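You operate a simulated robot arm through the tools that you are given. There is no shell and no other tool. Be economical: measure what you need, move in short steps, check, and stop when the job is done.

You run a simulated robot arm. Do the job below in one go: nothing can be reset, and whatever is moved stays where it is left.

TASK
Press the bush of the grey bracket and put the bracket back.
Fine: bracket into the nest of the bracket slide, slide to its stop, fingers clear, lever down to its stop and up again (depth and punch are set as the depth display shows: leave them); slide out, bracket on the bracket mat.

The check looks at the end state, three seconds after you hand in, the way a careful person would. Anything else that was tipped, shoved, dropped, spilled or broken makes it a failure.

THE ROBOT
A 6-joint arm with a two-finger parallel gripper, fixed in place. Base frame: the origin is at the foot of the arm, x ahead of it, y to its left, z up. Lengths are in m, angles in degrees, forces in N, time in s.
With the tool pointing down near the work surface it reaches from about 0.24 to 0.66 m from the base axis. Its first joint turns from -66.0 to 66.0 degrees. Payload 2.9 kg.
The tool frame sits at the grasp point between the pads (the TCP): z along the fingers, y along the line on which they close. The tips reach 0.03 m beyond it. The gripper opens to 0.11 m. The fingers are 0.02 m wide and 0.01 m thick; the gripper's body (0.048 by 0.112 m) begins 0.055 m behind the TCP.
Orientation is that of the tool frame in the base frame, as a unit quaternion [x, y, z, w]. With the fingers straight down and closing along the base's y, the tool's x points along the base's -x, its y along +y and its z along -z.

THE INTERFACE
- The arm moves only by the tool step_arm. Its argument "commands" is a list of rows, each an object of numbers (a shift or turn left out is 0, a gripper value left out holds the last): "x", "y", "z": the shift along the base's x, y, z in units of 50 mm (1.0 is 50 mm); "ax", "ay", "az": the turn, a rotation vector about the base's x, y, z in units of 6 degrees (1.0 is 6 degrees); "hand": the closure in counts, from 0 (fully open) to 255 (shut). In form: [{"x": .., "y": .., "z": .., "ax": .., "ay": .., "az": .., "hand": ..}, ...]. A call has 1 to 8 rows; each row shifts and turns the commanded pose from where the row before left it. A call with a number of a shift or a turn outside -1 to 1 is refused whole. Each row takes 0.2 s and may step no farther than 0.05 m and 8.6 degrees from the row before; otherwise, or with a gripper value out of range, the whole call is refused. Where a pose cannot be reached the arm comes as near as it can. A force on the tool above 90 N (or 10 N above the force at the start of the call, whichever is more), or a blocked arm, ends the call early, and 0.2 s more pass. Each finger travels about 0.108 m/s and halts on what it meets, pressing with about 43 N; the grip force reading is that of the motor and also rises with nothing between the fingers. The clock runs only during rows and for 0.2 s after the last one: add rows that do not move to give the fingers time. It gives the time, the measured TCP pose, the force on the tool (base axes), the opening and the grip force at its end, in the units of the frame above (readings bear some noise).
- Cameras (640 x 400 px; columns grow to the right, rows downward): "scene" is fixed at [0.0969, 0.45, 1.3879]; the picture's right is [-0.54, -0.84, 0.00], its down [-0.44, 0.29, -0.85] and it looks along [0.71, -0.46, -0.53] (base axes); focal length 214 px, centre (320, 200). "wrist" rides on the gripper at [0.073, 0.017, -0.103] in the tool frame; the picture's right is [-0.23, 0.97, 0.00], its down [-0.76, -0.18, -0.62] and it looks along [-0.61, -0.14, 0.78] (tool axes); focal length 222 px, centre (320, 200). There is no depth. A picture from a camera that has moved, and an enlarged one, comes with that camera's place and axes in the base frame and with its lens.
- snapshot(camera): a new picture of that camera. No time passes.
- enlarge(camera, box): a new picture of the part [left, top, right, bottom] of that camera's present view, enlarged. No time passes.
- close_job(): hands the job in; it is judged then, once.

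Go step by step. Nothing tells you positions but the pictures and the camera data: compare them with the known pose of the tool, close in by small moves and look again before you grip or let go. The budget is 120 turns and 84 pictures, counting those below and the enlarged ones. Unless the task says otherwise, let go and move clear before handing in, and close with one line.

The tools are called after "Call:" as a command line: name --argument value ..., lists and objects as JSON in quotes. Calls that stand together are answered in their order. step_arm: Moves the arm, as the interface text tells. Its arguments: {"type":"object","properties":{"commands":{"type":"array"}},"required":["commands"]} The other tools are called the same way: snapshot (camera) takes a picture; enlarge (camera, box) takes an enlarged picture of a part of a camera's view; close_job () hands the job in.

At the start:

```text
time: 0.0
eef_pos: [0.3026, -0.1878, 1.3499]
tcp_rot: [0.0, 1.0, 0.0, 0.0]
contact_force: [0.5, 0.0, 0.0]
gripper_width: 0.1099
grasp_force: 0.1
```

scene: 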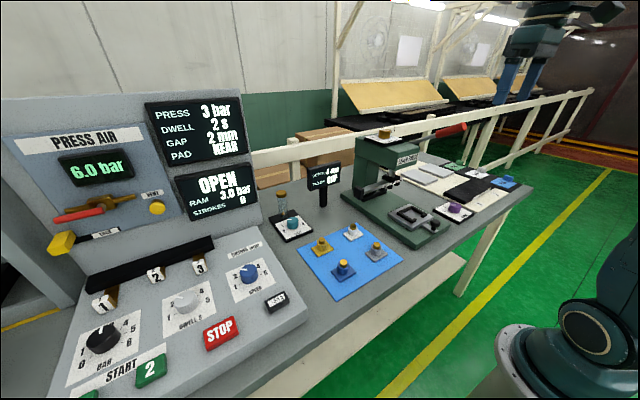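
wrist: 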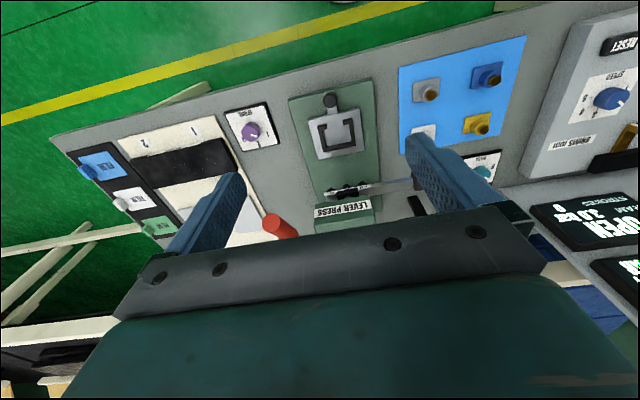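

I see a blue mat with four brackets (yellow, white, blue, grey) and a green lever press with a slide and a red lever. I'll look closer at both before moving.

Call:
enlarge --camera "scene" --box '[260, 120, 540, 300]'

Call:
enlarge --camera "wrist" --box '[220, 40, 540, 240]'

Call:
enlarge --camera "scene" --box '[290, 220, 410, 300]'

```text
2.22 times, centred on (400, 210) of scene
camera zoom: at [0.0969, 0.45, 1.3879], right [-0.54, -0.84, 0.0], down [-0.44, 0.29, -0.85], along [0.71, -0.46, -0.53], focal length 477 px, centre (142, 178)
```

zoom: 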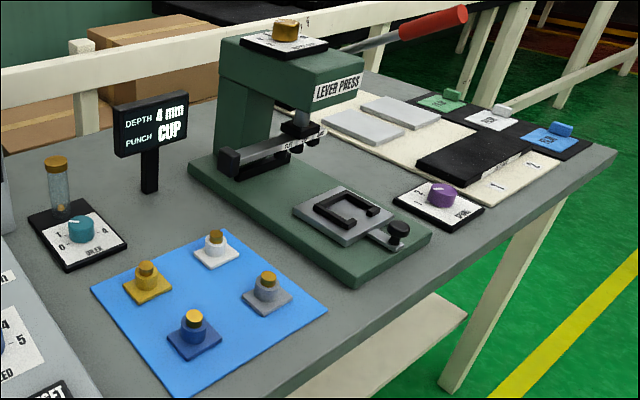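

```text
2.00 times, centred on (380, 140) of wrist
camera zoom: at [0.2304, -0.1707, 1.4536], right [0.23, 0.97, 0.0], down [0.76, -0.18, 0.62], along [0.61, -0.14, -0.78], focal length 444 px, centre (200, 320)
```

zoom: 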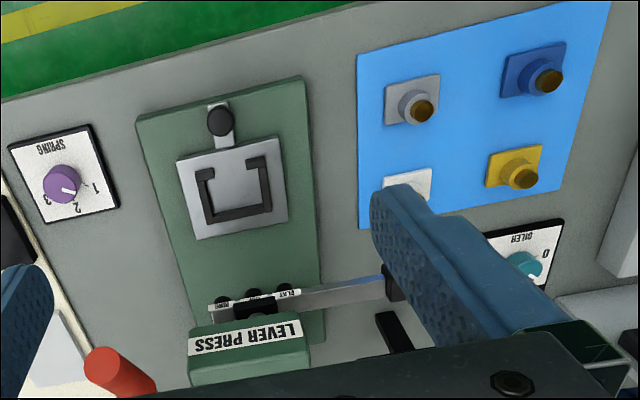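

```text
5.00 times, centred on (350, 260) of scene
camera zoom: at [0.0969, 0.45, 1.3879], right [-0.54, -0.84, 0.0], down [-0.44, 0.29, -0.85], along [0.71, -0.46, -0.53], focal length 1072 px, centre (170, -100)
```

zoom: 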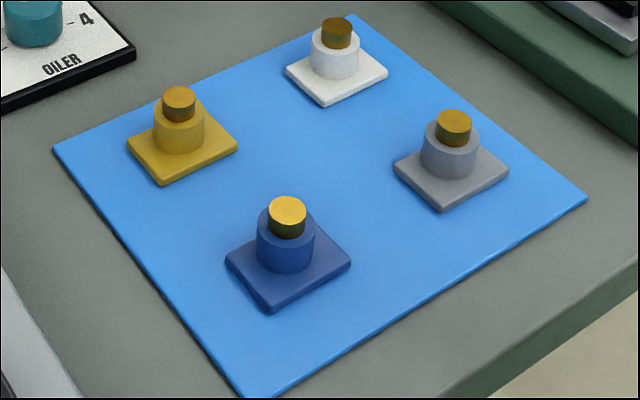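

The grey bracket is near (0.40, 0.04) and the nest near (0.455, -0.18), with the slide knob at about x 0.367. I'll go above the grey bracket and inspect the nest in detail.

Call:
step_arm --commands '[{"y": 1, "z": -1}, {"y": 1, "z": -1}, {"y": 1, "z": -1, "x": 0.5}, {"y": 1, "z": -1, "x": 0.5}, {"y": 0.5, "z": -1}, {"z": -0.5}]'

Call:
enlarge --camera "scene" --box '[340, 170, 480, 260]'

Call:
snapshot --camera "wrist"

```text
refused: row 1 steps farther than a row can; nothing moved
```

```text
4.44 times, centred on (410, 215) of scene
camera zoom: at [0.0969, 0.45, 1.3879], right [-0.54, -0.84, 0.0], down [-0.44, 0.29, -0.85], along [0.71, -0.46, -0.53], focal length 953 px, centre (-80, 133)
```

zoom: 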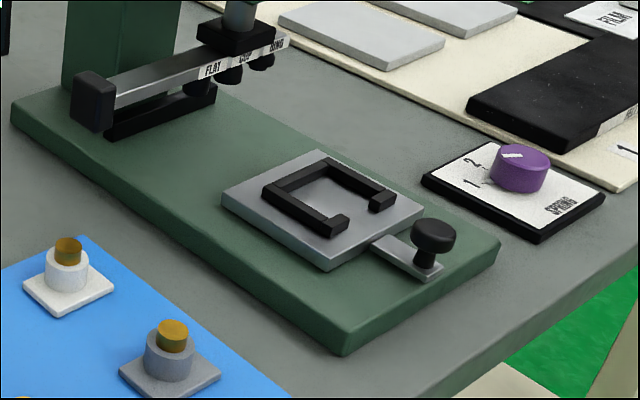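

```text
77 pictures are left
camera wrist: at [0.2304, -0.1707, 1.4536], right [0.23, 0.97, 0.0], down [0.76, -0.18, 0.62], along [0.61, -0.14, -0.78], focal length 222 px, centre (320, 200)
```

wrist: 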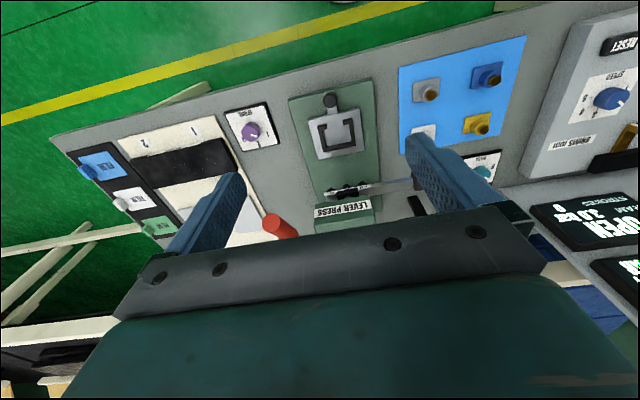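

Total step per row must be ≤ 50 mm; I'll use smaller combined steps to get above the grey bracket.

Call:
step_arm --commands '[{"y": 0.7, "z": -0.65, "x": 0.25}, {"y": 0.7, "z": -0.65, "x": 0.25}, {"y": 0.7, "z": -0.65, "x": 0.25}, {"y": 0.7, "z": -0.65, "x": 0.25}, {"y": 0.7, "z": -0.65, "x": 0.25}, {"y": 0.7, "z": -0.65, "x": 0.25}, {"y": 0.35, "z": -0.65, "x": 0.25}, {"z": -0.65, "x": 0.1}]'

Call:
snapshot --camera "wrist"

```text
time: 1.8
eef_pos: [0.3981, 0.0411, 1.0899]
tcp_rot: [0.001, 1.0, 0.0, 0.0]
contact_force: [-0.2, 0.0, 0.5]
gripper_width: 0.1102
grasp_force: 0.0
```

```text
76 pictures are left
camera wrist: at [0.3268, 0.057, 1.1934], right [0.23, 0.97, 0.0], down [0.76, -0.18, 0.62], along [0.61, -0.14, -0.78], focal length 222 px, centre (320, 200)
```

wrist: 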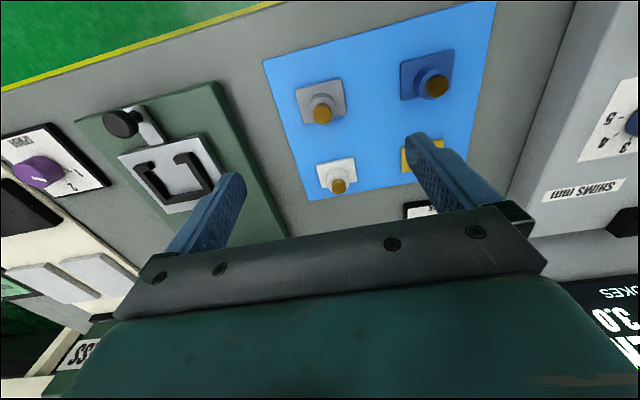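

Call:
enlarge --camera "wrist" --box '[250, 50, 410, 150]'

Call:
enlarge --camera "wrist" --box '[70, 80, 270, 205]'

```text
4.00 times, centred on (330, 100) of wrist
camera zoom: at [0.3268, 0.057, 1.1934], right [0.23, 0.97, 0.0], down [0.76, -0.18, 0.62], along [0.61, -0.14, -0.78], focal length 888 px, centre (280, 600)
```

zoom: 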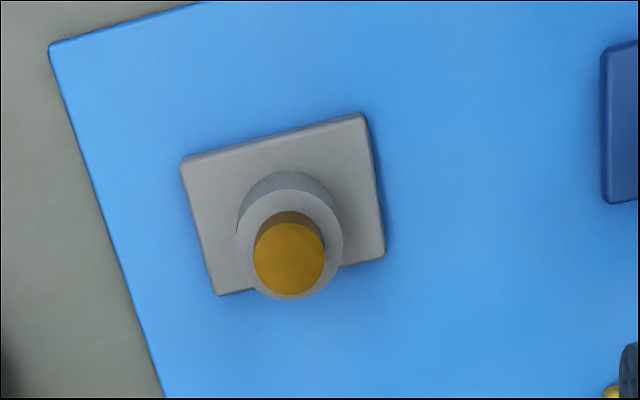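

```text
3.20 times, centred on (170, 142) of wrist
camera zoom: at [0.3268, 0.057, 1.1934], right [0.23, 0.97, 0.0], down [0.76, -0.18, 0.62], along [0.61, -0.14, -0.78], focal length 711 px, centre (800, 384)
```

zoom: 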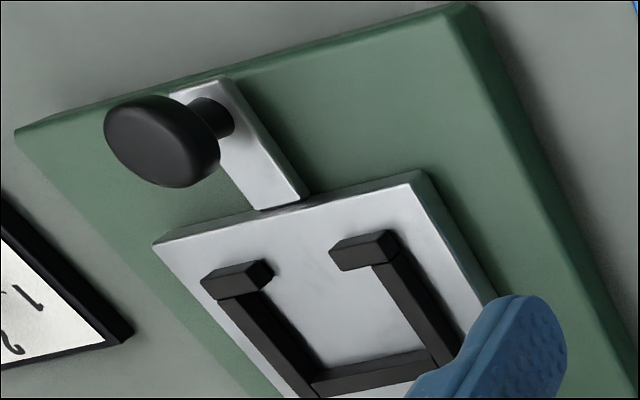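

The bracket plate is about 57 mm (y) × 44 mm (x), axis-aligned and centred near (0.406, 0.0415). I'll grip the boss along y, and go down part way to check.

Call:
step_arm --commands '[{"x": 0.15, "z": -0.8, "hand": 110}, {"z": -0.8}, {"z": -0.5}]'

Call:
snapshot --camera "wrist"

Call:
enlarge --camera "scene" --box '[330, 190, 430, 270]'

```text
time: 2.6
eef_pos: [0.4039, 0.0425, 0.9866]
tcp_rot: [0.001, 1.0, 0.0, 0.001]
contact_force: [0.2, 0.3, 0.3]
gripper_width: 0.0625
grasp_force: 0.0
```

```text
73 pictures are left
camera wrist: at [0.3314, 0.0594, 1.0905], right [0.23, 0.97, 0.0], down [0.76, -0.18, 0.62], along [0.61, -0.14, -0.78], focal length 222 px, centre (320, 200)
```

wrist: 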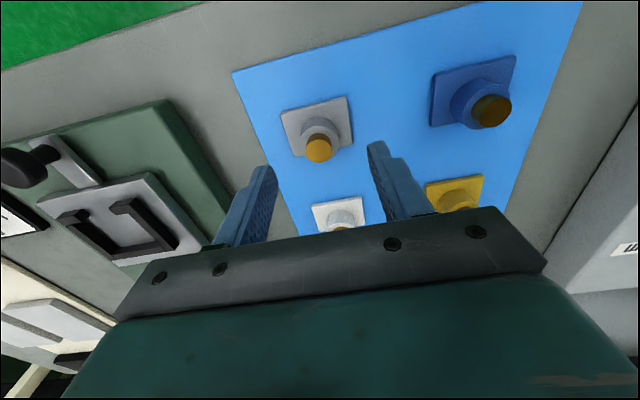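

```text
5.00 times, centred on (380, 230) of scene
camera zoom: at [0.0969, 0.45, 1.3879], right [-0.54, -0.84, 0.0], down [-0.44, 0.29, -0.85], along [0.71, -0.46, -0.53], focal length 1072 px, centre (20, 50)
```

zoom: 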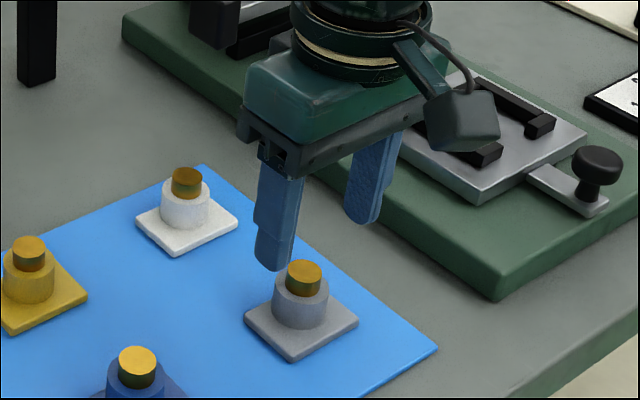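

The estimate refines to boss axis ≈ (0.410, 0.040) with the bush top at ≈ 0.926. I'll go lower and check before closing.

Call:
step_arm --commands '[{"x": 0.12, "y": -0.05, "z": -0.4}, {"z": -0.4}, {"z": -0.2}, {}]'

Call:
enlarge --camera "wrist" --box '[220, 80, 440, 220]'

Call:
enlarge --camera "scene" --box '[340, 210, 420, 270]'

```text
time: 3.6
eef_pos: [0.408, 0.0391, 0.936]
tcp_rot: [0.0, 1.0, 0.0, 0.0]
contact_force: [0.8, 0.5, 0.5]
gripper_width: 0.0626
grasp_force: 0.1
```

```text
2.86 times, centred on (330, 150) of wrist
camera zoom: at [0.3356, 0.0548, 1.0409], right [0.23, 0.97, 0.0], down [0.76, -0.18, 0.62], along [0.61, -0.14, -0.78], focal length 635 px, centre (291, 343)
```

zoom: 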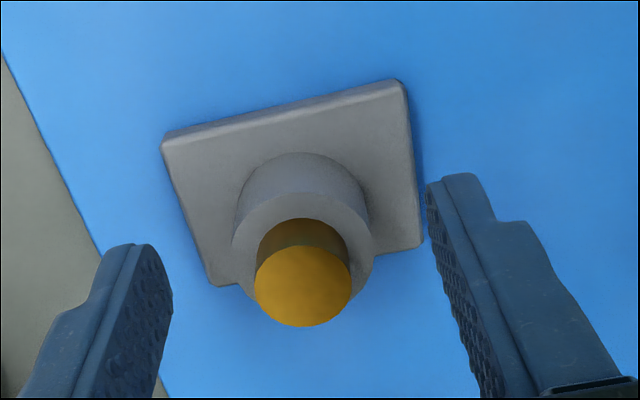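

```text
6.67 times, centred on (380, 240) of scene
camera zoom: at [0.0969, 0.45, 1.3879], right [-0.54, -0.84, 0.0], down [-0.44, 0.29, -0.85], along [0.71, -0.46, -0.53], focal length 1430 px, centre (-80, -67)
```

zoom: 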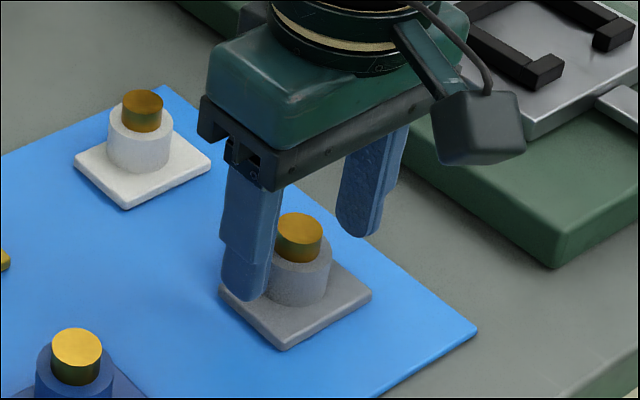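

The boss sits about 8 mm farther in x than the finger line, so I'll correct that, lower, and grip.

Call:
step_arm --commands '[{"x": 0.16, "y": 0.02}, {"z": -0.15}, {}]'

Call:
enlarge --camera "wrist" --box '[220, 80, 440, 220]'

Call:
enlarge --camera "scene" --box '[340, 210, 420, 270]'

```text
time: 4.4
eef_pos: [0.417, 0.0392, 0.9277]
tcp_rot: [0.001, 1.0, -0.001, 0.0]
contact_force: [0.9, 0.5, -0.1]
gripper_width: 0.0628
grasp_force: 0.0
```

```text
2.86 times, centred on (330, 150) of wrist
camera zoom: at [0.3444, 0.0553, 1.0319], right [0.23, 0.97, 0.0], down [0.76, -0.18, 0.62], along [0.61, -0.14, -0.78], focal length 635 px, centre (291, 343)
```

zoom: 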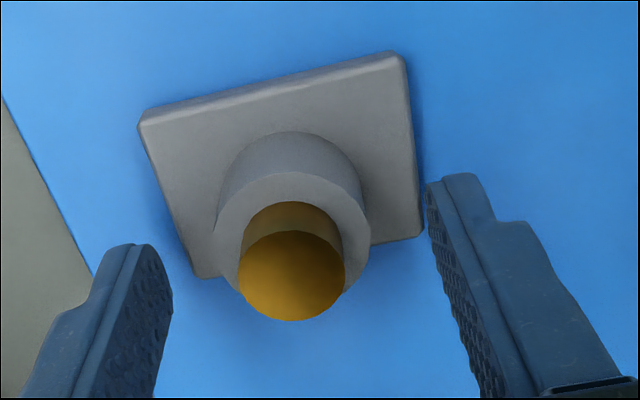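

```text
6.67 times, centred on (380, 240) of scene
camera zoom: at [0.0969, 0.45, 1.3879], right [-0.54, -0.84, 0.0], down [-0.44, 0.29, -0.85], along [0.71, -0.46, -0.53], focal length 1430 px, centre (-80, -67)
```

zoom: 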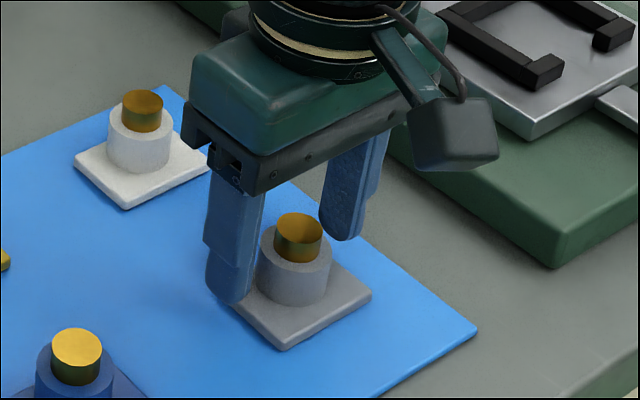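

The fingers now straddle the boss, so I'm closing.

Call:
step_arm --commands '[{"hand": 255}, {}, {}, {}]'

Call:
enlarge --camera "wrist" --box '[220, 80, 440, 220]'

Call:
enlarge --camera "scene" --box '[340, 210, 420, 270]'

```text
time: 5.4
eef_pos: [0.4163, 0.0383, 0.9275]
tcp_rot: [0.0, 1.0, -0.001, 0.0]
contact_force: [0.1, 0.3, 0.9]
gripper_width: 0.0312
grasp_force: 43.4
```

```text
2.86 times, centred on (330, 150) of wrist
camera zoom: at [0.3443, 0.0553, 1.032], right [0.23, 0.97, 0.0], down [0.76, -0.18, 0.62], along [0.61, -0.14, -0.78], focal length 635 px, centre (291, 343)
```

zoom: 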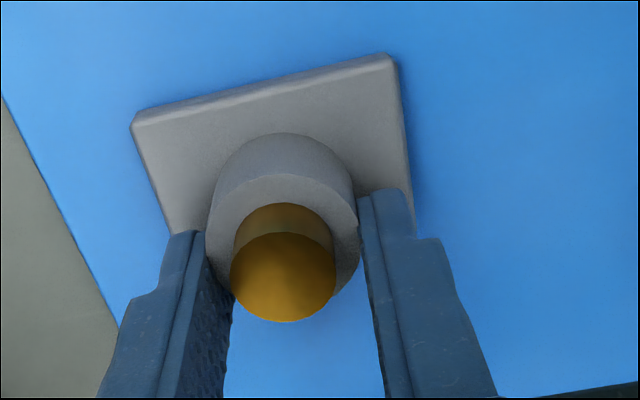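

```text
6.67 times, centred on (380, 240) of scene
camera zoom: at [0.0969, 0.45, 1.3879], right [-0.54, -0.84, 0.0], down [-0.44, 0.29, -0.85], along [0.71, -0.46, -0.53], focal length 1430 px, centre (-80, -67)
```

zoom: 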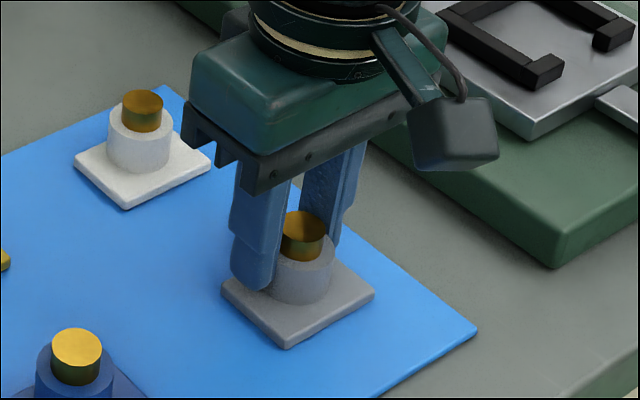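

The bracket is gripped (31 mm boss). I'll lift it and move toward the nest, staying high enough to clear the base.

Call:
step_arm --commands '[{"z": 0.4}, {"z": 0.8}, {"y": -0.9}, {"y": -0.9}, {"y": -0.9}, {"y": -0.9}, {"y": -0.5}, {}]'

Call:
snapshot --camera "wrist"

Call:
snapshot --camera "scene"

```text
time: 7.2
eef_pos: [0.4143, -0.1664, 0.9869]
tcp_rot: [0.001, 1.0, -0.001, 0.0]
contact_force: [0.3, -0.3, -1.1]
gripper_width: 0.0316
grasp_force: 43.4
```

```text
65 pictures are left
camera wrist: at [0.3428, -0.1489, 1.0909], right [0.23, 0.97, 0.0], down [0.76, -0.18, 0.62], along [0.61, -0.14, -0.78], focal length 222 px, centre (320, 200)
```

wrist: 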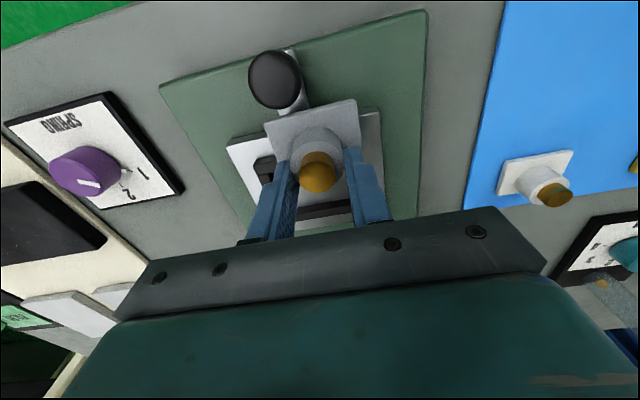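

```text
64 pictures are left
```

scene: 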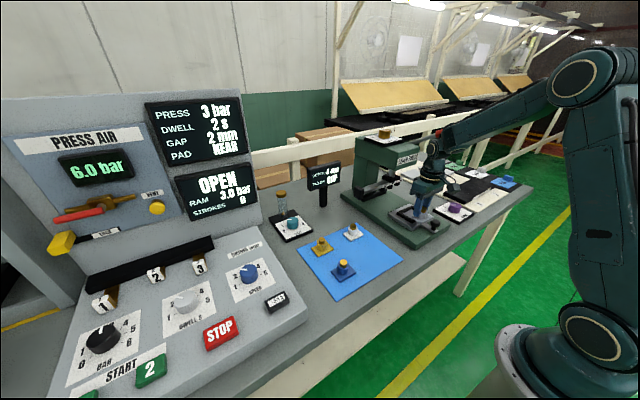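

Call:
enlarge --camera "wrist" --box '[200, 80, 420, 240]'

Call:
enlarge --camera "scene" --box '[350, 110, 490, 250]'

```text
2.50 times, centred on (310, 160) of wrist
camera zoom: at [0.3428, -0.1489, 1.0909], right [0.23, 0.97, 0.0], down [0.76, -0.18, 0.62], along [0.61, -0.14, -0.78], focal length 555 px, centre (345, 300)
```

zoom: 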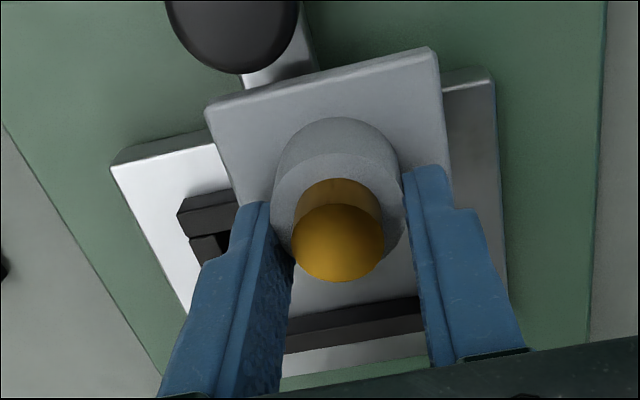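

```text
2.86 times, centred on (420, 180) of scene
camera zoom: at [0.0969, 0.45, 1.3879], right [-0.54, -0.84, 0.0], down [-0.44, 0.29, -0.85], along [0.71, -0.46, -0.53], focal length 613 px, centre (34, 257)
```

zoom: 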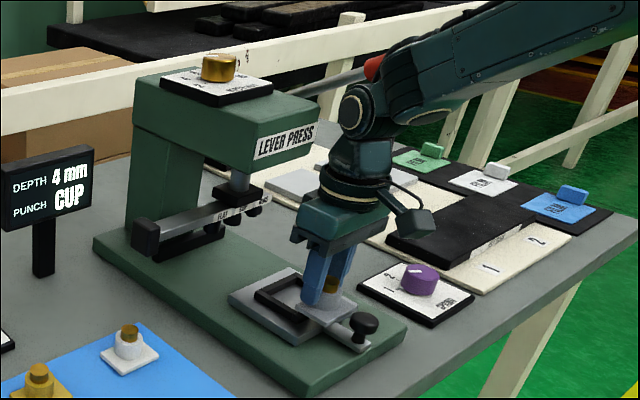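

The slide top is at z ≈ 0.921 and the nest centre at about (0.453, -0.178). I'll move the bracket over it, stay above the walls, and look.

Call:
step_arm --commands '[{"x": 0.45, "y": -0.12}, {"x": 0.4, "y": -0.12}, {}]'

Call:
enlarge --camera "wrist" --box '[200, 80, 420, 240]'

Call:
enlarge --camera "scene" --box '[380, 170, 460, 230]'

```text
time: 8.0
eef_pos: [0.4577, -0.1785, 0.9869]
tcp_rot: [0.0, 1.0, 0.0, -0.001]
contact_force: [-0.5, 0.3, -0.9]
gripper_width: 0.0315
grasp_force: 43.2
```

```text
2.50 times, centred on (310, 160) of wrist
camera zoom: at [0.3863, -0.1616, 1.0911], right [0.23, 0.97, 0.0], down [0.76, -0.18, 0.62], along [0.61, -0.14, -0.78], focal length 555 px, centre (345, 300)
```

zoom: 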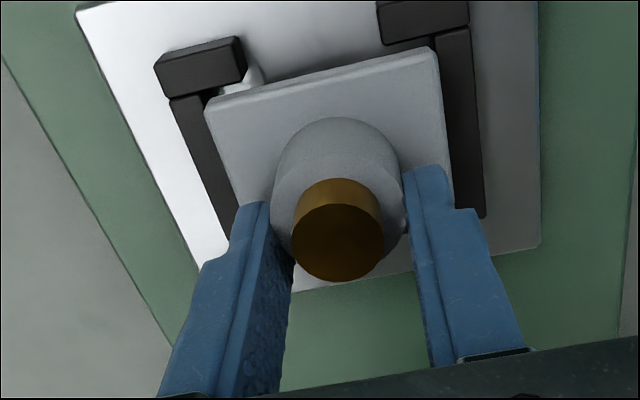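

```text
6.67 times, centred on (420, 200) of scene
camera zoom: at [0.0969, 0.45, 1.3879], right [-0.54, -0.84, 0.0], down [-0.44, 0.29, -0.85], along [0.71, -0.46, -0.53], focal length 1430 px, centre (-347, 200)
```

zoom: 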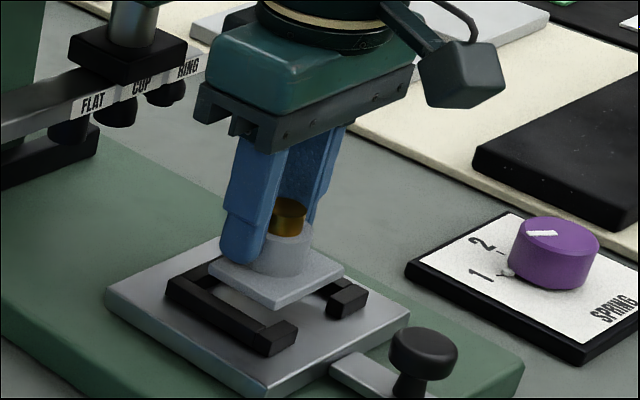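

The plate is nearly centred over the nest; about +2 mm in x and -1.5 mm in y are still needed. I'll correct that and lower to just above the walls.

Call:
step_arm --commands '[{"x": 0.04, "y": -0.02}, {"z": -0.2}, {}]'

Call:
enlarge --camera "wrist" --box '[220, 60, 420, 200]'

Call:
enlarge --camera "scene" --box '[390, 190, 440, 225]'

```text
time: 8.8
eef_pos: [0.4599, -0.1787, 0.9762]
tcp_rot: [0.001, 1.0, -0.001, 0.0]
contact_force: [-0.2, 0.2, -0.6]
gripper_width: 0.0312
grasp_force: 43.2
```

```text
2.86 times, centred on (320, 130) of wrist
camera zoom: at [0.3889, -0.1617, 1.0803], right [0.23, 0.97, 0.0], down [0.76, -0.18, 0.62], along [0.61, -0.14, -0.78], focal length 635 px, centre (320, 400)
```

zoom: 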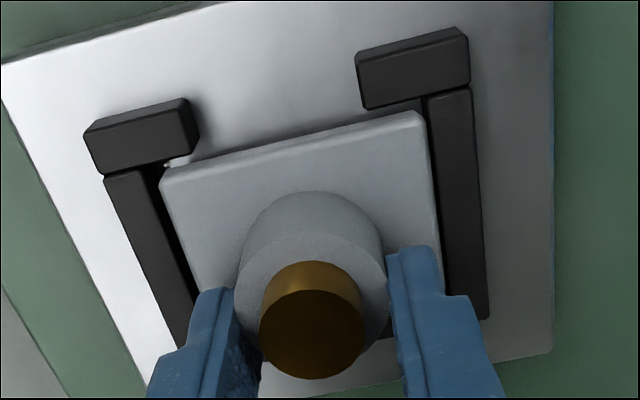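

```text
11.43 times, centred on (415, 208) of scene
camera zoom: at [0.0969, 0.45, 1.3879], right [-0.54, -0.84, 0.0], down [-0.44, 0.29, -0.85], along [0.71, -0.46, -0.53], focal length 2451 px, centre (-766, 114)
```

zoom: 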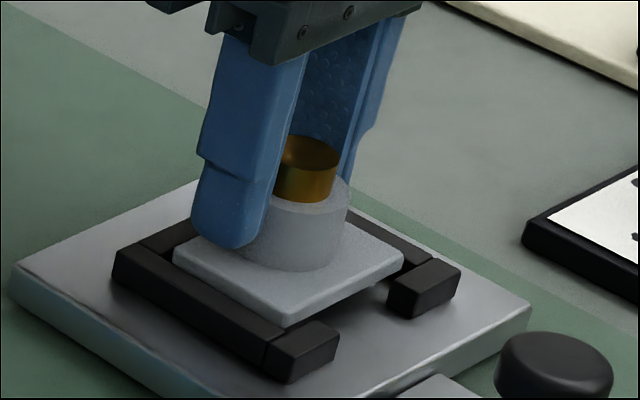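

The gaps look good: about 2 mm at the lips, and y needs another ~1.5 mm. I'll nudge and lower into the nest, watching the force.

Call:
step_arm --commands '[{"x": 0.02, "y": -0.035}, {"z": -0.1}, {"z": -0.1}, {}]'

Call:
enlarge --camera "wrist" --box '[220, 60, 420, 200]'

Call:
enlarge --camera "scene" --box '[390, 190, 440, 225]'

```text
time: 9.8
eef_pos: [0.4613, -0.1824, 0.9687]
tcp_rot: [-0.001, 1.0, -0.001, 0.002]
contact_force: [-1.5, 1.8, 11.4]
gripper_width: 0.0316
grasp_force: 43.1
```

```text
2.86 times, centred on (320, 130) of wrist
camera zoom: at [0.3899, -0.1646, 1.072], right [0.23, 0.97, 0.0], down [0.76, -0.18, 0.63], along [0.61, -0.14, -0.78], focal length 635 px, centre (320, 400)
```

zoom: 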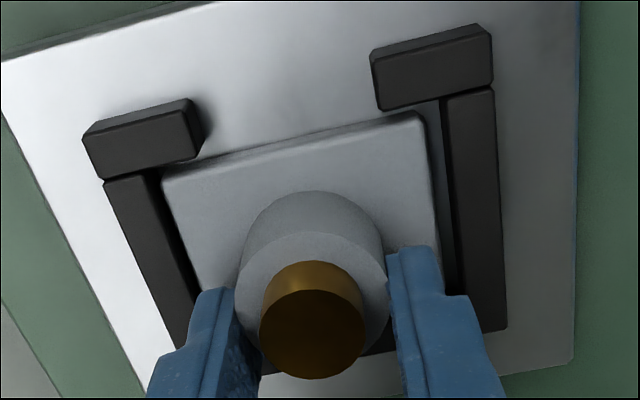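

```text
11.43 times, centred on (415, 208) of scene
camera zoom: at [0.0967, 0.4501, 1.3878], right [-0.54, -0.84, 0.0], down [-0.44, 0.29, -0.85], along [0.71, -0.46, -0.53], focal length 2451 px, centre (-766, 114)
```

zoom: 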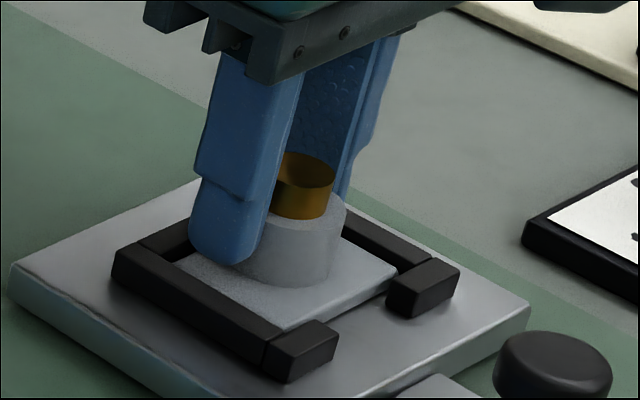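

Contact came a bit early and y overshot slightly (-0.1824), so the -y edge may be on the wall. I'll lift slightly, shift +y about 2.5 mm, and retry.

Call:
step_arm --commands '[{"z": 0.15}, {"y": 0.05}, {}]'

Call:
enlarge --camera "wrist" --box '[220, 60, 420, 200]'

```text
time: 10.6
eef_pos: [0.4612, -0.1787, 0.9757]
tcp_rot: [0.001, 1.0, -0.001, 0.0]
contact_force: [0.1, 0.1, 0.2]
gripper_width: 0.0313
grasp_force: 43.0
```

```text
2.86 times, centred on (320, 130) of wrist
camera zoom: at [0.3895, -0.1618, 1.0788], right [0.23, 0.97, 0.0], down [0.76, -0.18, 0.62], along [0.61, -0.14, -0.78], focal length 635 px, centre (320, 400)
```

zoom: 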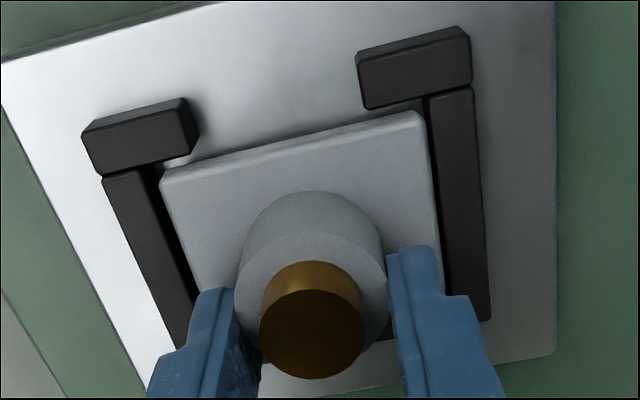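

Measurement suggests the nest centre matches the current y, with the -y wall likely touched before. Trying the lowering again here.

Call:
step_arm --commands '[{"z": -0.1}, {"z": -0.06}, {}]'

Call:
enlarge --camera "wrist" --box '[220, 60, 420, 200]'

Call:
enlarge --camera "scene" --box '[390, 190, 440, 225]'

```text
time: 11.4
eef_pos: [0.4619, -0.1793, 0.967]
tcp_rot: [0.001, 1.0, -0.002, 0.001]
contact_force: [-2.4, -0.2, 14.3]
gripper_width: 0.0315
grasp_force: 43.1
```

```text
2.86 times, centred on (320, 130) of wrist
camera zoom: at [0.3894, -0.162, 1.0719], right [0.23, 0.97, 0.0], down [0.76, -0.18, 0.63], along [0.61, -0.14, -0.78], focal length 635 px, centre (320, 400)
```

zoom: 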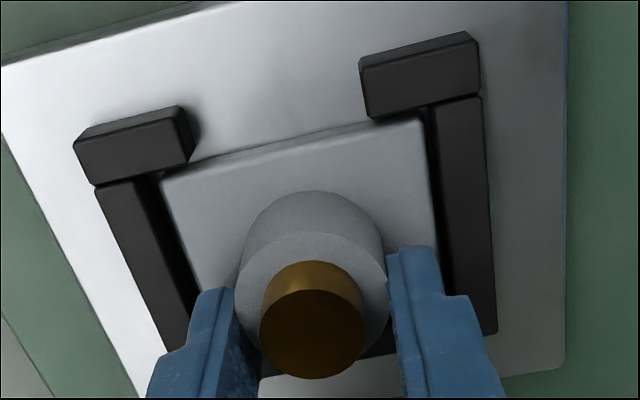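

```text
11.43 times, centred on (415, 208) of scene
camera zoom: at [0.0967, 0.4501, 1.3878], right [-0.54, -0.84, 0.0], down [-0.44, 0.29, -0.85], along [0.71, -0.46, -0.53], focal length 2451 px, centre (-766, 114)
```

zoom: 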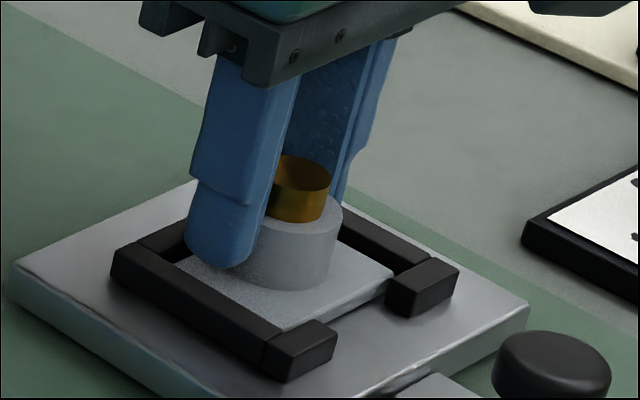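

Contact again at the same height with a small -x force, which hints the +x edge is catching. I'll lift, shift 2 mm toward -x, and retry.

Call:
step_arm --commands '[{"z": 0.12}, {"x": -0.04}, {"z": -0.1}, {"z": -0.06}, {}]'

Call:
enlarge --camera "wrist" --box '[220, 60, 420, 200]'

Call:
enlarge --camera "scene" --box '[390, 190, 440, 225]'

```text
time: 12.6
eef_pos: [0.462, -0.1794, 0.9671]
tcp_rot: [0.0, 1.0, -0.001, 0.003]
contact_force: [-2.0, 2.6, 33.6]
gripper_width: 0.0314
grasp_force: 43.4
```

```text
2.86 times, centred on (320, 130) of wrist
camera zoom: at [0.3885, -0.1616, 1.0703], right [0.23, 0.97, 0.0], down [0.76, -0.18, 0.63], along [0.61, -0.14, -0.78], focal length 635 px, centre (320, 400)
```

zoom: 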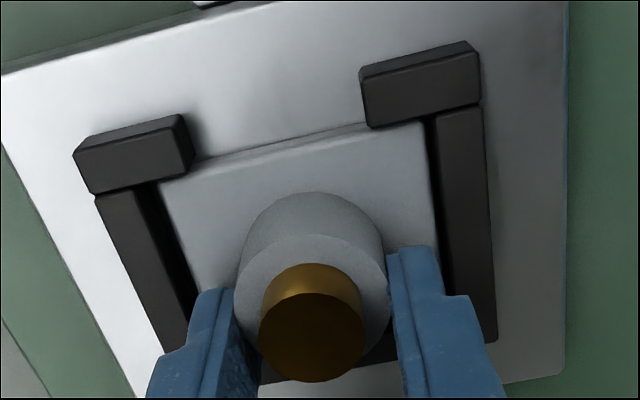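

```text
11.43 times, centred on (415, 208) of scene
camera zoom: at [0.0964, 0.4503, 1.3878], right [-0.54, -0.84, 0.0], down [-0.44, 0.29, -0.85], along [0.71, -0.46, -0.53], focal length 2451 px, centre (-766, 114)
```

zoom: 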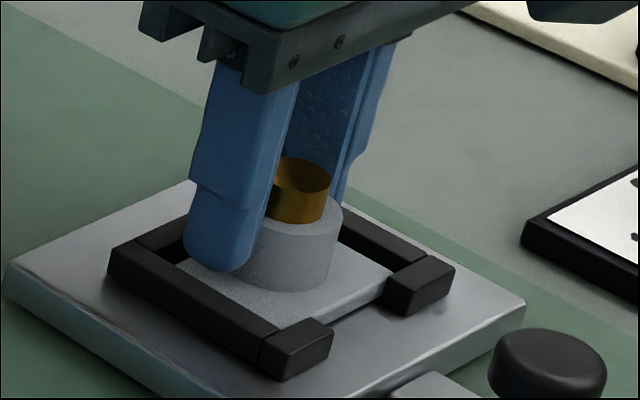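

The floor contact is now firm (33 N) at the same height, so it may be seated. I'll look closely at the plate edge between the lips.

Call:
enlarge --camera "scene" --box '[406, 204, 430, 220]'

Call:
enlarge --camera "wrist" --box '[260, 90, 360, 150]'

```text
16.00 times, centred on (418, 212) of scene
camera zoom: at [0.0964, 0.4503, 1.3878], right [-0.54, -0.84, 0.0], down [-0.44, 0.29, -0.85], along [0.71, -0.46, -0.53], focal length 3432 px, centre (-1248, 8)
```

zoom: 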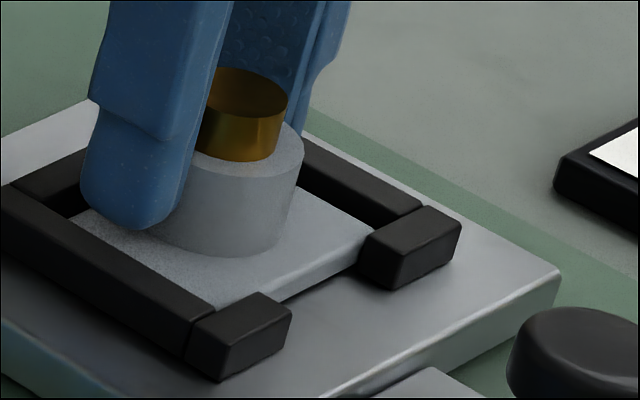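

```text
6.40 times, centred on (310, 120) of wrist
camera zoom: at [0.3885, -0.1616, 1.0703], right [0.23, 0.97, 0.0], down [0.76, -0.18, 0.63], along [0.61, -0.14, -0.78], focal length 1422 px, centre (384, 712)
```

zoom: 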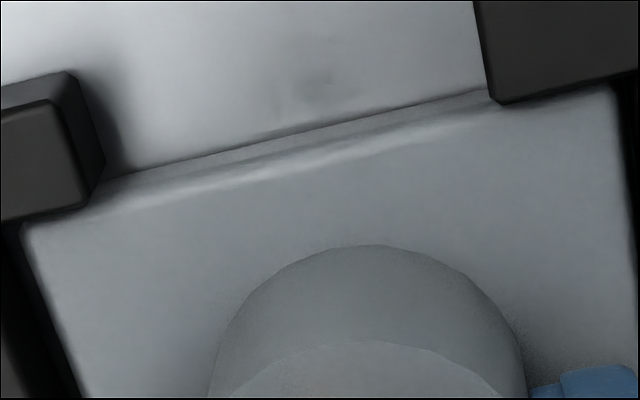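

The plate's bottom edge sits on the slide inside the lips, so it is seated. I'll relieve the press force, open a little, and rise straight up.

Call:
step_arm --commands '[{"z": 0.04}, {"hand": 165}, {}, {"z": 0.3}, {"z": 0.7}, {"z": 0.6}]'

Call:
snapshot --camera "wrist"

Call:
enlarge --camera "scene" --box '[350, 150, 470, 240]'

```text
time: 14.0
eef_pos: [0.4581, -0.1771, 1.047]
tcp_rot: [0.001, 1.0, -0.001, -0.001]
contact_force: [-0.6, -0.2, -0.3]
gripper_width: 0.0388
grasp_force: 0.0
```

```text
48 pictures are left
camera wrist: at [0.3869, -0.1595, 1.1509], right [0.23, 0.97, 0.0], down [0.76, -0.18, 0.62], along [0.61, -0.14, -0.78], focal length 222 px, centre (320, 200)
```

wrist: 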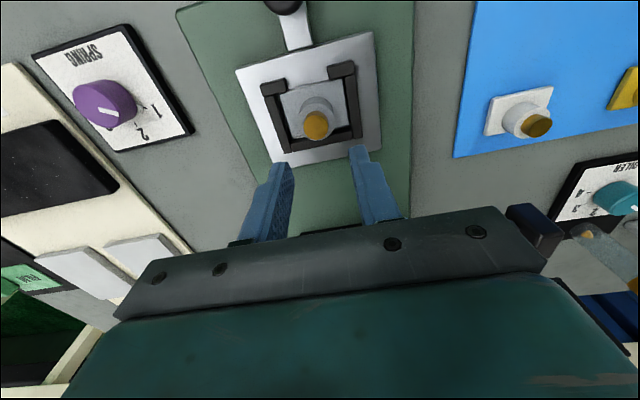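

```text
4.44 times, centred on (410, 195) of scene
camera zoom: at [0.0969, 0.45, 1.3879], right [-0.54, -0.84, 0.0], down [-0.44, 0.29, -0.85], along [0.71, -0.46, -0.53], focal length 953 px, centre (-80, 222)
```

zoom: 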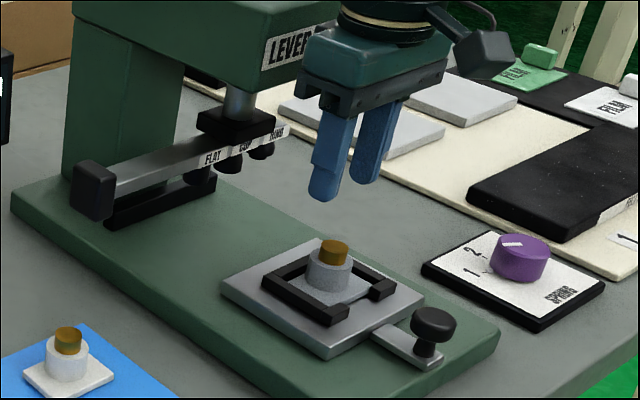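

The bracket is in the nest. Next is the slide knob near (0.365, -0.178, top z≈0.95); I'll move above it and check alignment.

Call:
step_arm --commands '[{"x": -0.9}, {"x": -0.9, "hand": 120}, {"z": -0.6}, {}]'

Call:
enlarge --camera "wrist" --box '[200, 60, 440, 210]'

Call:
enlarge --camera "scene" --box '[390, 170, 470, 230]'

```text
time: 15.0
eef_pos: [0.3703, -0.1777, 1.0175]
tcp_rot: [0.001, 1.0, -0.001, 0.0]
contact_force: [-0.4, 0.0, -0.7]
gripper_width: 0.0581
grasp_force: 0.0
```

```text
2.67 times, centred on (320, 135) of wrist
camera zoom: at [0.298, -0.1612, 1.1214], right [0.23, 0.97, 0.0], down [0.76, -0.18, 0.62], along [0.61, -0.14, -0.78], focal length 592 px, centre (320, 373)
```

zoom: 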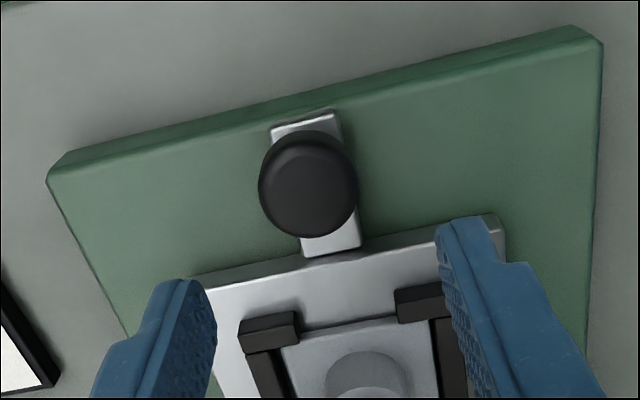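

```text
6.67 times, centred on (430, 200) of scene
camera zoom: at [0.0969, 0.45, 1.3879], right [-0.54, -0.84, 0.0], down [-0.44, 0.29, -0.85], along [0.71, -0.46, -0.53], focal length 1430 px, centre (-413, 200)
```

zoom: 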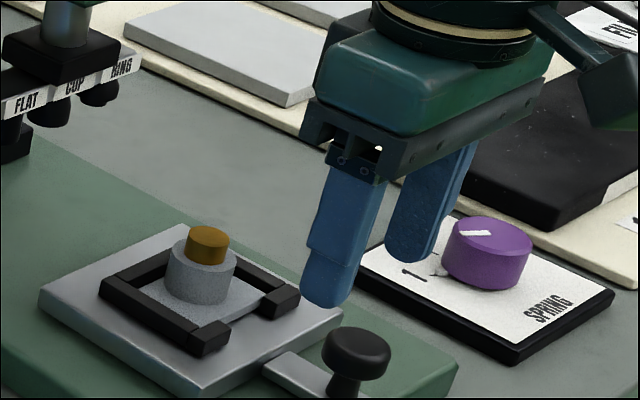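

The knob is centred near (0.363, -0.178), cap ≈ 28 mm. I'll shift and descend around it.

Call:
step_arm --commands '[{"x": -0.14, "z": -0.4}, {"z": -0.3}, {"z": -0.3}, {}]'

Call:
enlarge --camera "wrist" --box '[200, 60, 440, 210]'

Call:
enlarge --camera "scene" --box '[410, 180, 470, 230]'

```text
time: 16.0
eef_pos: [0.3626, -0.1795, 0.9671]
tcp_rot: [0.001, 1.0, -0.001, 0.0]
contact_force: [-0.2, -0.6, -0.3]
gripper_width: 0.0581
grasp_force: 0.1
```

```text
2.67 times, centred on (320, 135) of wrist
camera zoom: at [0.2899, -0.1621, 1.0707], right [0.23, 0.97, 0.0], down [0.76, -0.18, 0.62], along [0.61, -0.14, -0.78], focal length 592 px, centre (320, 373)
```

zoom: 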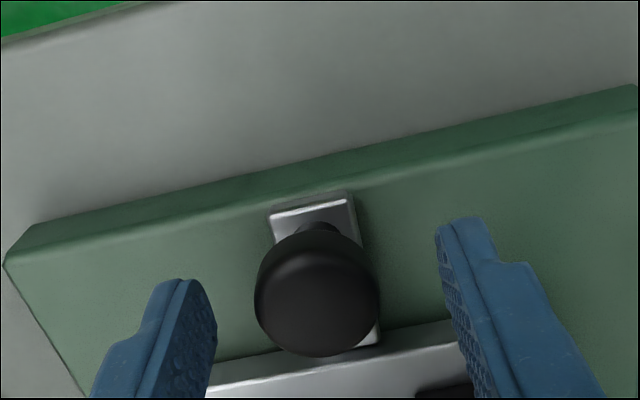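

```text
8.00 times, centred on (440, 205) of scene
camera zoom: at [0.0969, 0.45, 1.3879], right [-0.54, -0.84, 0.0], down [-0.44, 0.29, -0.85], along [0.71, -0.46, -0.53], focal length 1716 px, centre (-640, 160)
```

zoom: 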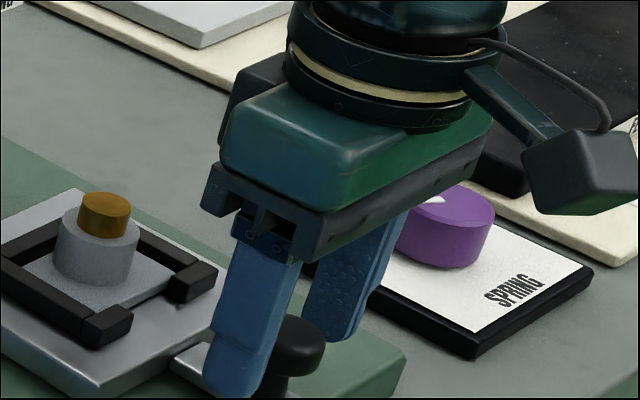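

The fingers straddle the knob, so I'm closing on it.

Call:
step_arm --commands '[{"hand": 255}, {}, {}, {}]'

Call:
enlarge --camera "wrist" --box '[200, 60, 440, 210]'

```text
time: 17.0
eef_pos: [0.3626, -0.1806, 0.9667]
tcp_rot: [0.002, 1.0, -0.002, -0.001]
contact_force: [0.3, -10.7, -7.2]
gripper_width: 0.0291
grasp_force: 44.4
```

```text
2.67 times, centred on (320, 135) of wrist
camera zoom: at [0.29, -0.1627, 1.0707], right [0.23, 0.97, 0.0], down [0.76, -0.18, 0.62], along [0.61, -0.15, -0.78], focal length 592 px, centre (320, 373)
```

zoom: 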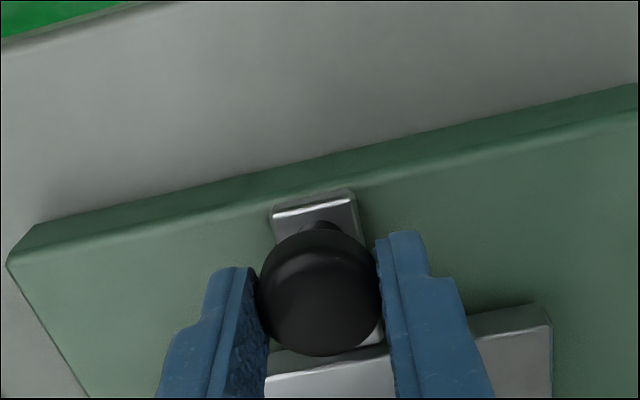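

Gripped with a small side load; I'll ease y by -1.5 mm and push the slide in gently.

Call:
step_arm --commands '[{"y": -0.03}, {"x": 0.15}, {"x": 0.25}, {"x": 0.3}, {"x": 0.3}, {"x": 0.3}, {"x": 0.25}, {}]'

Call:
enlarge --camera "scene" --box '[340, 110, 480, 230]'

```text
time: 18.8
eef_pos: [0.44, -0.18, 0.9661]
tcp_rot: [-0.002, 1.0, 0.0, 0.001]
contact_force: [-0.4, 18.0, 10.5]
gripper_width: 0.0287
grasp_force: 45.2
```

```text
3.33 times, centred on (410, 170) of scene
camera zoom: at [0.0968, 0.4506, 1.3877], right [-0.54, -0.84, 0.0], down [-0.44, 0.29, -0.85], along [0.71, -0.46, -0.53], focal length 715 px, centre (20, 300)
```

zoom: 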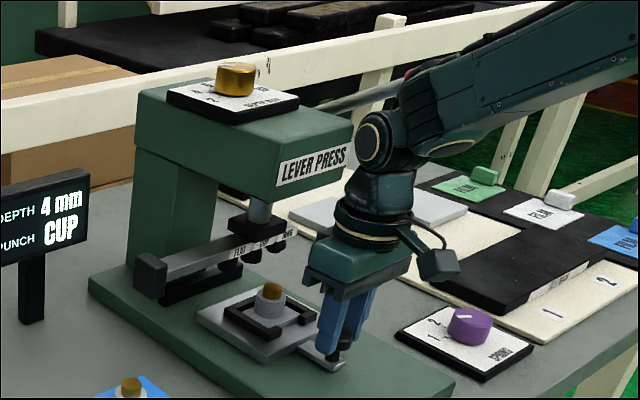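

The slide is moving in. I'll ease y by +1 mm and continue to the stop in small steps.

Call:
step_arm --commands '[{"y": 0.025}, {"x": 0.2}, {"x": 0.2}, {"x": 0.15}, {"x": 0.1}, {}]'

Call:
enlarge --camera "scene" --box '[340, 110, 480, 230]'

```text
time: 20.2
eef_pos: [0.4748, -0.1793, 0.9666]
tcp_rot: [0.002, 1.0, -0.001, 0.0]
contact_force: [0.0, 6.5, 2.5]
gripper_width: 0.0292
grasp_force: 44.6
```

```text
3.33 times, centred on (410, 170) of scene
camera zoom: at [0.0969, 0.4502, 1.3878], right [-0.54, -0.84, 0.0], down [-0.44, 0.29, -0.85], along [0.71, -0.46, -0.53], focal length 715 px, centre (20, 300)
```

zoom: 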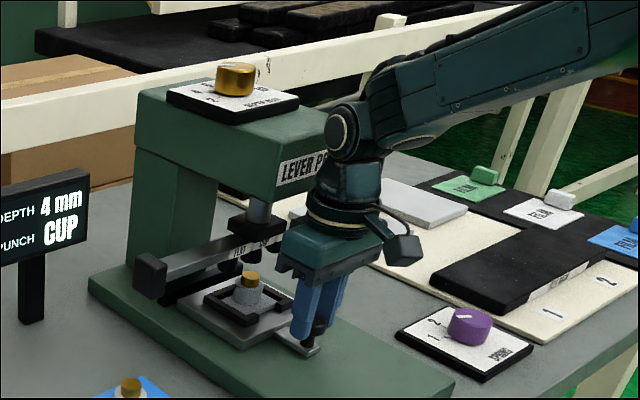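

No stop yet; I'll continue in 5 mm steps watching Fx.

Call:
step_arm --commands '[{"x": 0.1}, {"x": 0.1}, {"x": 0.1}, {}]'

Call:
enlarge --camera "scene" --box '[340, 110, 480, 230]'

Call:
snapshot --camera "wrist"

```text
time: 21.2
eef_pos: [0.4837, -0.1798, 0.9659]
tcp_rot: [0.002, 1.0, 0.0, -0.005]
contact_force: [-28.6, -1.3, 13.6]
gripper_width: 0.0293
grasp_force: 44.7
```

```text
3.33 times, centred on (410, 170) of scene
camera zoom: at [0.096, 0.4501, 1.3879], right [-0.54, -0.84, 0.0], down [-0.44, 0.29, -0.85], along [0.71, -0.46, -0.53], focal length 715 px, centre (20, 300)
```

zoom: 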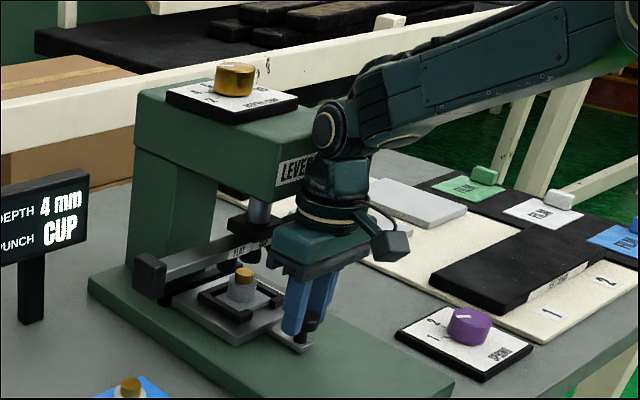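

```text
38 pictures are left
camera wrist: at [0.4131, -0.1629, 1.0702], right [0.23, 0.97, 0.0], down [0.77, -0.18, 0.62], along [0.6, -0.15, -0.79], focal length 222 px, centre (320, 200)
```

wrist: 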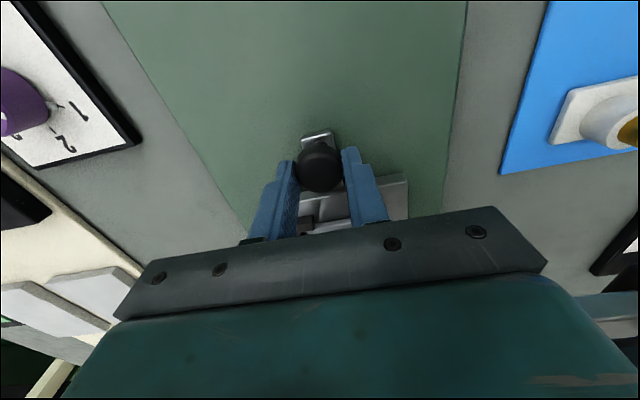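

The slide has reached its stop (travel 121 mm, Fx −28 N). I'll relieve the push, release, and rise clear.

Call:
step_arm --commands '[{"x": -0.07}, {"hand": 130}, {}, {}, {"z": 0.4}]'

Call:
enlarge --camera "scene" --box '[340, 110, 480, 230]'

```text
time: 22.4
eef_pos: [0.485, -0.1781, 0.9855]
tcp_rot: [0.001, 1.0, 0.0, -0.001]
contact_force: [4.6, -1.7, -10.2]
gripper_width: 0.0539
grasp_force: 0.2
```

```text
3.33 times, centred on (410, 170) of scene
camera zoom: at [0.0972, 0.4499, 1.3879], right [-0.54, -0.84, 0.0], down [-0.44, 0.29, -0.85], along [0.71, -0.46, -0.53], focal length 715 px, centre (20, 300)
```

zoom: 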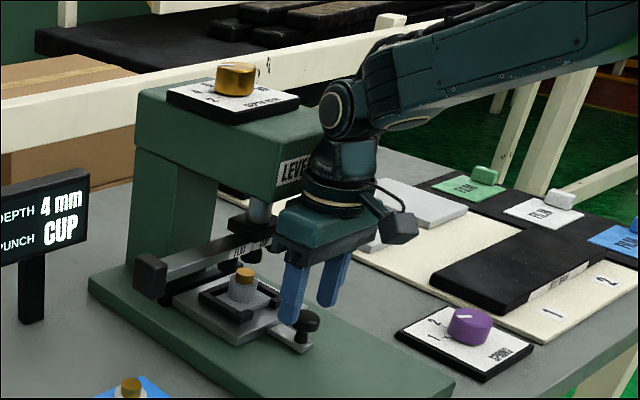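

Fingers are off the knob; the slide stayed in. I'll back away in -x and check the force reading settles.

Call:
step_arm --commands '[{}, {}]'

```text
time: 23.0
eef_pos: [0.4836, -0.1793, 0.9853]
tcp_rot: [0.001, 1.0, 0.0, -0.002]
contact_force: [4.6, -1.6, -16.7]
gripper_width: 0.0541
grasp_force: 0.1
```

A steady downward push (−17 N) remains: the wrist is likely touching the press head from below. I'll lower back, then withdraw in -x with the fingers straddling the knob.

Call:
step_arm --commands '[{"z": -0.3}, {}]'

Call:
enlarge --camera "scene" --box '[380, 110, 460, 220]'

```text
time: 23.6
eef_pos: [0.4824, -0.1801, 0.9718]
tcp_rot: [0.001, 1.0, -0.001, 0.001]
contact_force: [0.8, 0.1, -0.3]
gripper_width: 0.0539
grasp_force: 0.1
```

```text
3.64 times, centred on (420, 165) of scene
camera zoom: at [0.0969, 0.45, 1.3879], right [-0.54, -0.84, 0.0], down [-0.44, 0.29, -0.85], along [0.71, -0.46, -0.53], focal length 780 px, centre (-44, 327)
```

zoom: 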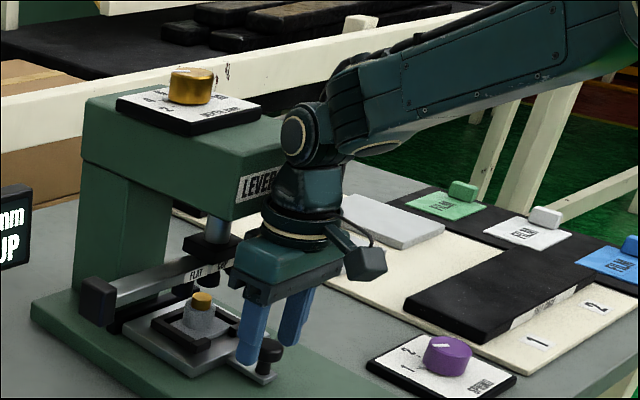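

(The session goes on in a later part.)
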